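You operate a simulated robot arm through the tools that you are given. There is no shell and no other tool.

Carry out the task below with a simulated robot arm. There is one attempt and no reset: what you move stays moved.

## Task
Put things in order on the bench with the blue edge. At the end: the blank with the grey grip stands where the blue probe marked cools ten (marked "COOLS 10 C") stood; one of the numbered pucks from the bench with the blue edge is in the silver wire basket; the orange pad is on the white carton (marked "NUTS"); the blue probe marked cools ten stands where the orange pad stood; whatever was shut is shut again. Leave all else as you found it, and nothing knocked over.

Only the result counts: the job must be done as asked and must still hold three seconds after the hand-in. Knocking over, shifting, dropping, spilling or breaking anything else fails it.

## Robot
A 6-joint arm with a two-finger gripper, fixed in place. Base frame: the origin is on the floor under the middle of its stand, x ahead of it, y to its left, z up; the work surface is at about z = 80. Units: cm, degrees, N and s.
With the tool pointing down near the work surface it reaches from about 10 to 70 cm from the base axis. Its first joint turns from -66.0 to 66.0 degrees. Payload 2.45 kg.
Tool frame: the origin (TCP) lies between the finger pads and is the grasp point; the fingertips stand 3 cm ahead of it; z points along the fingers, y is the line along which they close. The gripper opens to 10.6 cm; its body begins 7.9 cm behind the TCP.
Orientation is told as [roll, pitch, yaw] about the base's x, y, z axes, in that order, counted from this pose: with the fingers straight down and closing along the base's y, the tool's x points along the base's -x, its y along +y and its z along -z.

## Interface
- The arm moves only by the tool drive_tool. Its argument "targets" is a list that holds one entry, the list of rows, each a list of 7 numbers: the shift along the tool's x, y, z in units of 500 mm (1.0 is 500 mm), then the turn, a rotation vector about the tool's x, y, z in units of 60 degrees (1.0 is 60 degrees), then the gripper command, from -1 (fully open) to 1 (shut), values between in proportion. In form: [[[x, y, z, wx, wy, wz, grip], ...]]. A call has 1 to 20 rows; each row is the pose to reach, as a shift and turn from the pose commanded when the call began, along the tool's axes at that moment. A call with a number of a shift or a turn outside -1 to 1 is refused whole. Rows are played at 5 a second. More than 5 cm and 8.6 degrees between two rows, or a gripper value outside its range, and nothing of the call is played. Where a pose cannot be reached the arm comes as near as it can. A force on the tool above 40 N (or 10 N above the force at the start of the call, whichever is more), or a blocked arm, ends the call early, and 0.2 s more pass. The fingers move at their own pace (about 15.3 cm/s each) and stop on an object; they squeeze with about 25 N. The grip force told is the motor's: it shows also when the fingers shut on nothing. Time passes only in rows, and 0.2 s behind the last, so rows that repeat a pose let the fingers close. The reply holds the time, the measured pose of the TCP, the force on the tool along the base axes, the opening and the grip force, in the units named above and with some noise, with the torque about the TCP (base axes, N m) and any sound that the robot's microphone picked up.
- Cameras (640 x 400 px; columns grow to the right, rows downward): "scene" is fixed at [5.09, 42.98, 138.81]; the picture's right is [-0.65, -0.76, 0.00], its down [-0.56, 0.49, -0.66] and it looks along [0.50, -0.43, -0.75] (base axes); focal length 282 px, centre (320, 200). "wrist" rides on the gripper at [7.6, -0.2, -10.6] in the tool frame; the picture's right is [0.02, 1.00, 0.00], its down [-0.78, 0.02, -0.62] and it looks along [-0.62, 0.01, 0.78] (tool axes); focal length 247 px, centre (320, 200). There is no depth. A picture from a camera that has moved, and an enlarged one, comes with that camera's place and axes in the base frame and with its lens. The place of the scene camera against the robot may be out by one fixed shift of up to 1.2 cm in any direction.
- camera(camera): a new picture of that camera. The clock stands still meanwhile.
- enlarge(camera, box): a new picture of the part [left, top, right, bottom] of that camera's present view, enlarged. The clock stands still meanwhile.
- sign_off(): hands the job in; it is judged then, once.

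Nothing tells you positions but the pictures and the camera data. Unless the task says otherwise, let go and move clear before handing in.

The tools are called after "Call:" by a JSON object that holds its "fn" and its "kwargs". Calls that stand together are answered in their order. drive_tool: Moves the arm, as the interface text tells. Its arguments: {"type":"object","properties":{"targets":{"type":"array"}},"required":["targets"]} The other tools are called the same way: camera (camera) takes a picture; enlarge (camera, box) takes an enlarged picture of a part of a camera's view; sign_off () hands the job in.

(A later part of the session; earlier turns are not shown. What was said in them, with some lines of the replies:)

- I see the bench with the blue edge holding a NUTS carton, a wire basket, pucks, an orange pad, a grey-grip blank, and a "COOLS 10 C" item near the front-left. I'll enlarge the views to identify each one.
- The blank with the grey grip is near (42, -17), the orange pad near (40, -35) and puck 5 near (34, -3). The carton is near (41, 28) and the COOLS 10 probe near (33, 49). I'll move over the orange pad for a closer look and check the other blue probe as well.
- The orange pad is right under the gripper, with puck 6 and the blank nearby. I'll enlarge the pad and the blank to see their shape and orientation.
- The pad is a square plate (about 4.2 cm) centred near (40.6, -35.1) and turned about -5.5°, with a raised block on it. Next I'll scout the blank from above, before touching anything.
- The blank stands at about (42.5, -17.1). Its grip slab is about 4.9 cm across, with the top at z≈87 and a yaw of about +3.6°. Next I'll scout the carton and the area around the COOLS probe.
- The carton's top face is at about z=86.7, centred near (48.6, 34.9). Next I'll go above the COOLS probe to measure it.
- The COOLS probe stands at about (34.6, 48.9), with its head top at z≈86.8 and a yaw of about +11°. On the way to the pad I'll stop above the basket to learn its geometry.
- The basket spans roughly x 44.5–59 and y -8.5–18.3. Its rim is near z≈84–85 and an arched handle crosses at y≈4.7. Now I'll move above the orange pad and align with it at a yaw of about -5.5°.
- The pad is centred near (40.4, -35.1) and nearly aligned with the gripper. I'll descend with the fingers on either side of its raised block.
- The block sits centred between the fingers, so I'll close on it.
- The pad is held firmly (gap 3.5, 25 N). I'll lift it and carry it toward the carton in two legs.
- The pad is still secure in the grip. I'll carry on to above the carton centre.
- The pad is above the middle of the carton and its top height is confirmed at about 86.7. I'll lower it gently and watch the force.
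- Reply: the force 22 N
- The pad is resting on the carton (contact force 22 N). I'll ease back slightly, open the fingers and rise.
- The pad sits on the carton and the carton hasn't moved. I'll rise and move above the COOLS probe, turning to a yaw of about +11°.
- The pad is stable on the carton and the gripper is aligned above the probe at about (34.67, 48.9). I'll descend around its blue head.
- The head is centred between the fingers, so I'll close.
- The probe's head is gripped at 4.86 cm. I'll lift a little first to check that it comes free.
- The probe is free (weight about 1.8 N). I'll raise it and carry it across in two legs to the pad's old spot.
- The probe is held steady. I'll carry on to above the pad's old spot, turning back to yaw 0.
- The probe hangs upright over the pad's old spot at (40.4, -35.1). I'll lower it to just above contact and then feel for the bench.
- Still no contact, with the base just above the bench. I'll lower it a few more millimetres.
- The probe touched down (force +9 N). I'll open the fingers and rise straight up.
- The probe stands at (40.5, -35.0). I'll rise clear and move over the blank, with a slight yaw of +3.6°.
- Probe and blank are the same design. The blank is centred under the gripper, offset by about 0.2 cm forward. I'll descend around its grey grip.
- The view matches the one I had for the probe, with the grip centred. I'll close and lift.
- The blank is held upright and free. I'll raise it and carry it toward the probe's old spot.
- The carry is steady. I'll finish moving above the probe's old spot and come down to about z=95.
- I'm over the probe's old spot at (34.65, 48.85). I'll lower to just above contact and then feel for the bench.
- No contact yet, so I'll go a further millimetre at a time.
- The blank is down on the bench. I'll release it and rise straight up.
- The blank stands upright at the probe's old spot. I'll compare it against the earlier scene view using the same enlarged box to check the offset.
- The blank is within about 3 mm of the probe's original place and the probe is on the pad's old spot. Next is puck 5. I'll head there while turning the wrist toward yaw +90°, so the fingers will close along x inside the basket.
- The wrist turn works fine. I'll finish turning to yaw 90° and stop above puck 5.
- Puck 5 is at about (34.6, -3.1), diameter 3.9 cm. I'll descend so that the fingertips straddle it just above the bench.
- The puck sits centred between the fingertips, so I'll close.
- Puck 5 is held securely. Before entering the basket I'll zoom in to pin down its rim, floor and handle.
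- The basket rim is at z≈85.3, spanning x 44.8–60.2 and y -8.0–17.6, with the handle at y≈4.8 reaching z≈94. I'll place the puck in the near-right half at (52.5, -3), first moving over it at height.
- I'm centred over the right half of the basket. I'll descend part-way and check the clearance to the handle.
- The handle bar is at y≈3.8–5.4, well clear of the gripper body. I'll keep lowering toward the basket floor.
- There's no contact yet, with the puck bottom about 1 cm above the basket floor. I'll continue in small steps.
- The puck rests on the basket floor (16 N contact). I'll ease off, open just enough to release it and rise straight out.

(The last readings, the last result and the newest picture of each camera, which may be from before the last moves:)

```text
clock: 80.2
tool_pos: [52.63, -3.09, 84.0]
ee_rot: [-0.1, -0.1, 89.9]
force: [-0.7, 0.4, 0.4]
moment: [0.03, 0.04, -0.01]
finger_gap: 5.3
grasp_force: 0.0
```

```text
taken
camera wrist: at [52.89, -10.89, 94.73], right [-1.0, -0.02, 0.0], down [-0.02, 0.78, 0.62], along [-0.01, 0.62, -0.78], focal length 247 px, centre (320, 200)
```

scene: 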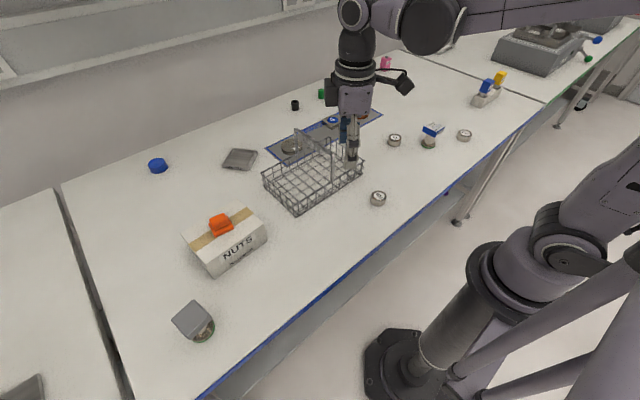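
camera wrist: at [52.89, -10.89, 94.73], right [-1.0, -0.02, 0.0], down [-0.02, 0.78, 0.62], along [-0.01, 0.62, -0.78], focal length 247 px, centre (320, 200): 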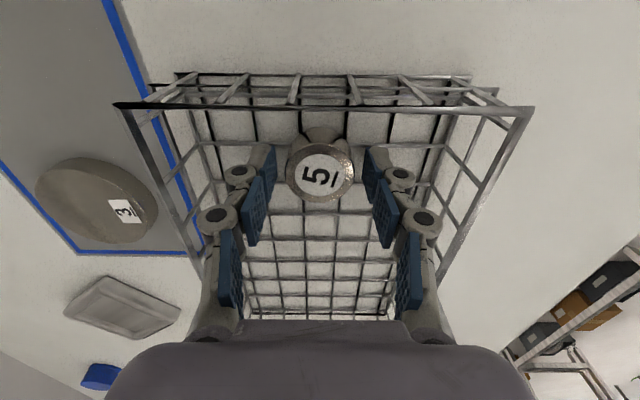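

The puck is released on the basket floor, clear of both fingers. I'll rise straight up out of the basket.

Call:
{"fn": "drive_tool", "kwargs": {"targets": [[[0, 0, -0.02, 0, 0, 0, 0.0], [0, 0, -0.06, 0, 0, 0, 0.0], [0, 0, -0.12, 0, 0, 0, 0.0], [0, 0, -0.2, 0, 0, 0, 0.0], [0, 0, -0.28, 0, 0, 0, 0.0], [0, 0, -0.36, 0, 0, 0, 0.0], [0, 0, -0.44, 0, 0, 0, 0.0], [0, 0, -0.46, 0, 0, 0, 0.0]]]}}

Call:
{"fn": "camera", "kwargs": {"camera": "wrist"}}

Call:
{"fn": "camera", "kwargs": {"camera": "scene"}}

```text
clock: 82.0
tool_pos: [52.52, -3.11, 107.01]
ee_rot: [-0.1, -0.1, 89.9]
force: [-0.1, 0.4, 0.5]
moment: [0.01, -0.02, -0.02]
finger_gap: 5.3
grasp_force: 0.0
```

```text
taken
camera wrist: at [52.83, -10.74, 117.71], right [-1.0, -0.02, 0.0], down [-0.02, 0.78, 0.62], along [-0.01, 0.62, -0.78], focal length 247 px, centre (320, 200)
```

wrist: 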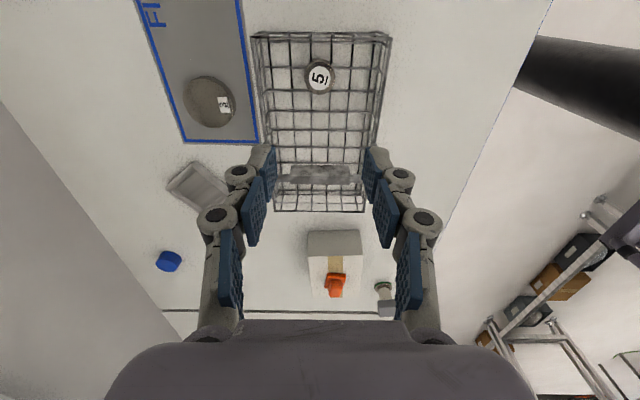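

```text
taken
```

scene: 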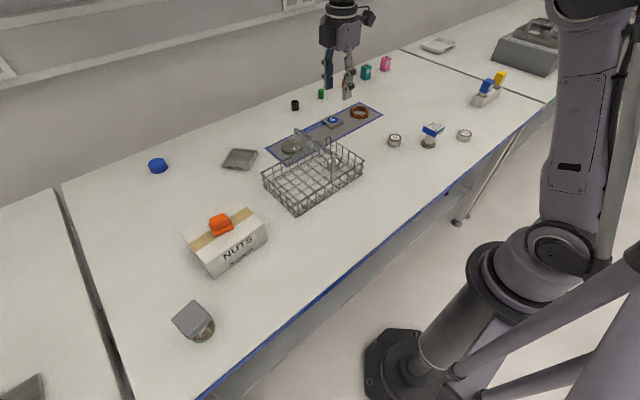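

Everything looks in place. I'll take a last close look before handing in.

Call:
{"fn": "enlarge", "kwargs": {"camera": "scene", "box": [250, 80, 490, 230]}}

Call:
{"fn": "enlarge", "kwargs": {"camera": "scene", "box": [120, 180, 310, 360]}}

```text
2.67 times, centred on (370, 155) of scene
camera zoom: at [5.09, 42.98, 138.81], right [-0.65, -0.76, 0.0], down [-0.56, 0.49, -0.66], along [0.5, -0.43, -0.75], focal length 751 px, centre (187, 320)
```

zoom: 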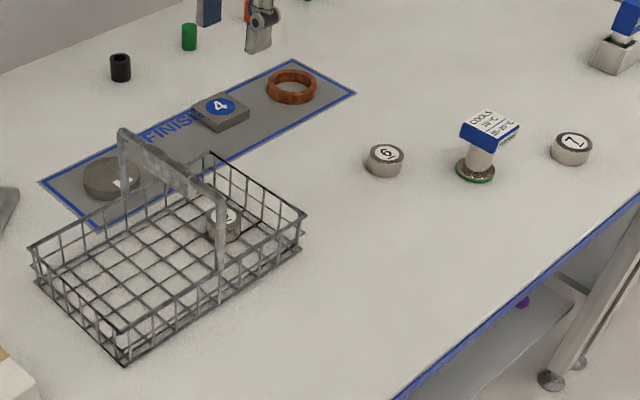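

```text
2.22 times, centred on (215, 270) of scene
camera zoom: at [5.09, 42.98, 138.81], right [-0.65, -0.76, 0.0], down [-0.56, 0.49, -0.66], along [0.5, -0.43, -0.75], focal length 626 px, centre (553, 44)
```

zoom: 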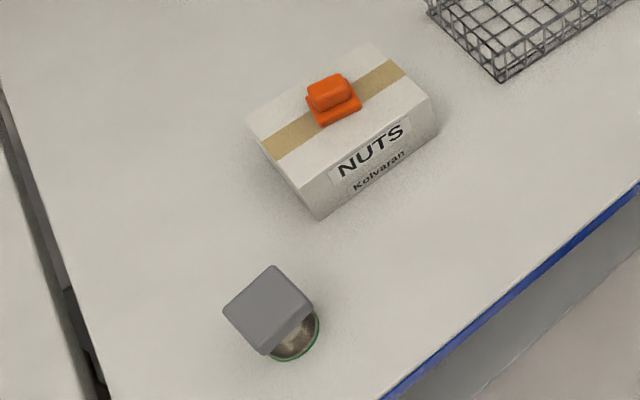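

The final look shows the orange pad on the NUTS carton, the COOLS 10 probe upright on the pad's old spot, and the blank upright on the probe's old spot. Puck 5 is in the basket, and everything else is where it was. The gripper is empty and clear, so I'm handing in.

Call:
{"fn": "sign_off", "kwargs": {}}

```text
The job is handed in.
```

The bench is set as you asked, and the job is handed in. The last pictures show every item upright and in place; I haven't seen the judged result.

- **Orange pad:** it sits near the middle of the white NUTS carton.
- **COOLS 10 probe:** it stands where the orange pad was, within about half a centimetre.
- **Blank with the grey grip:** it stands where the COOLS 10 probe was, about 3 mm off by my comparison of the pictures.
- **Puck:** puck 5 is on the floor of the wire basket.
- **Shut items:** I opened nothing, so nothing needed shutting again.

I saw nothing else moved or knocked over. The gripper is empty and clear of the bench.
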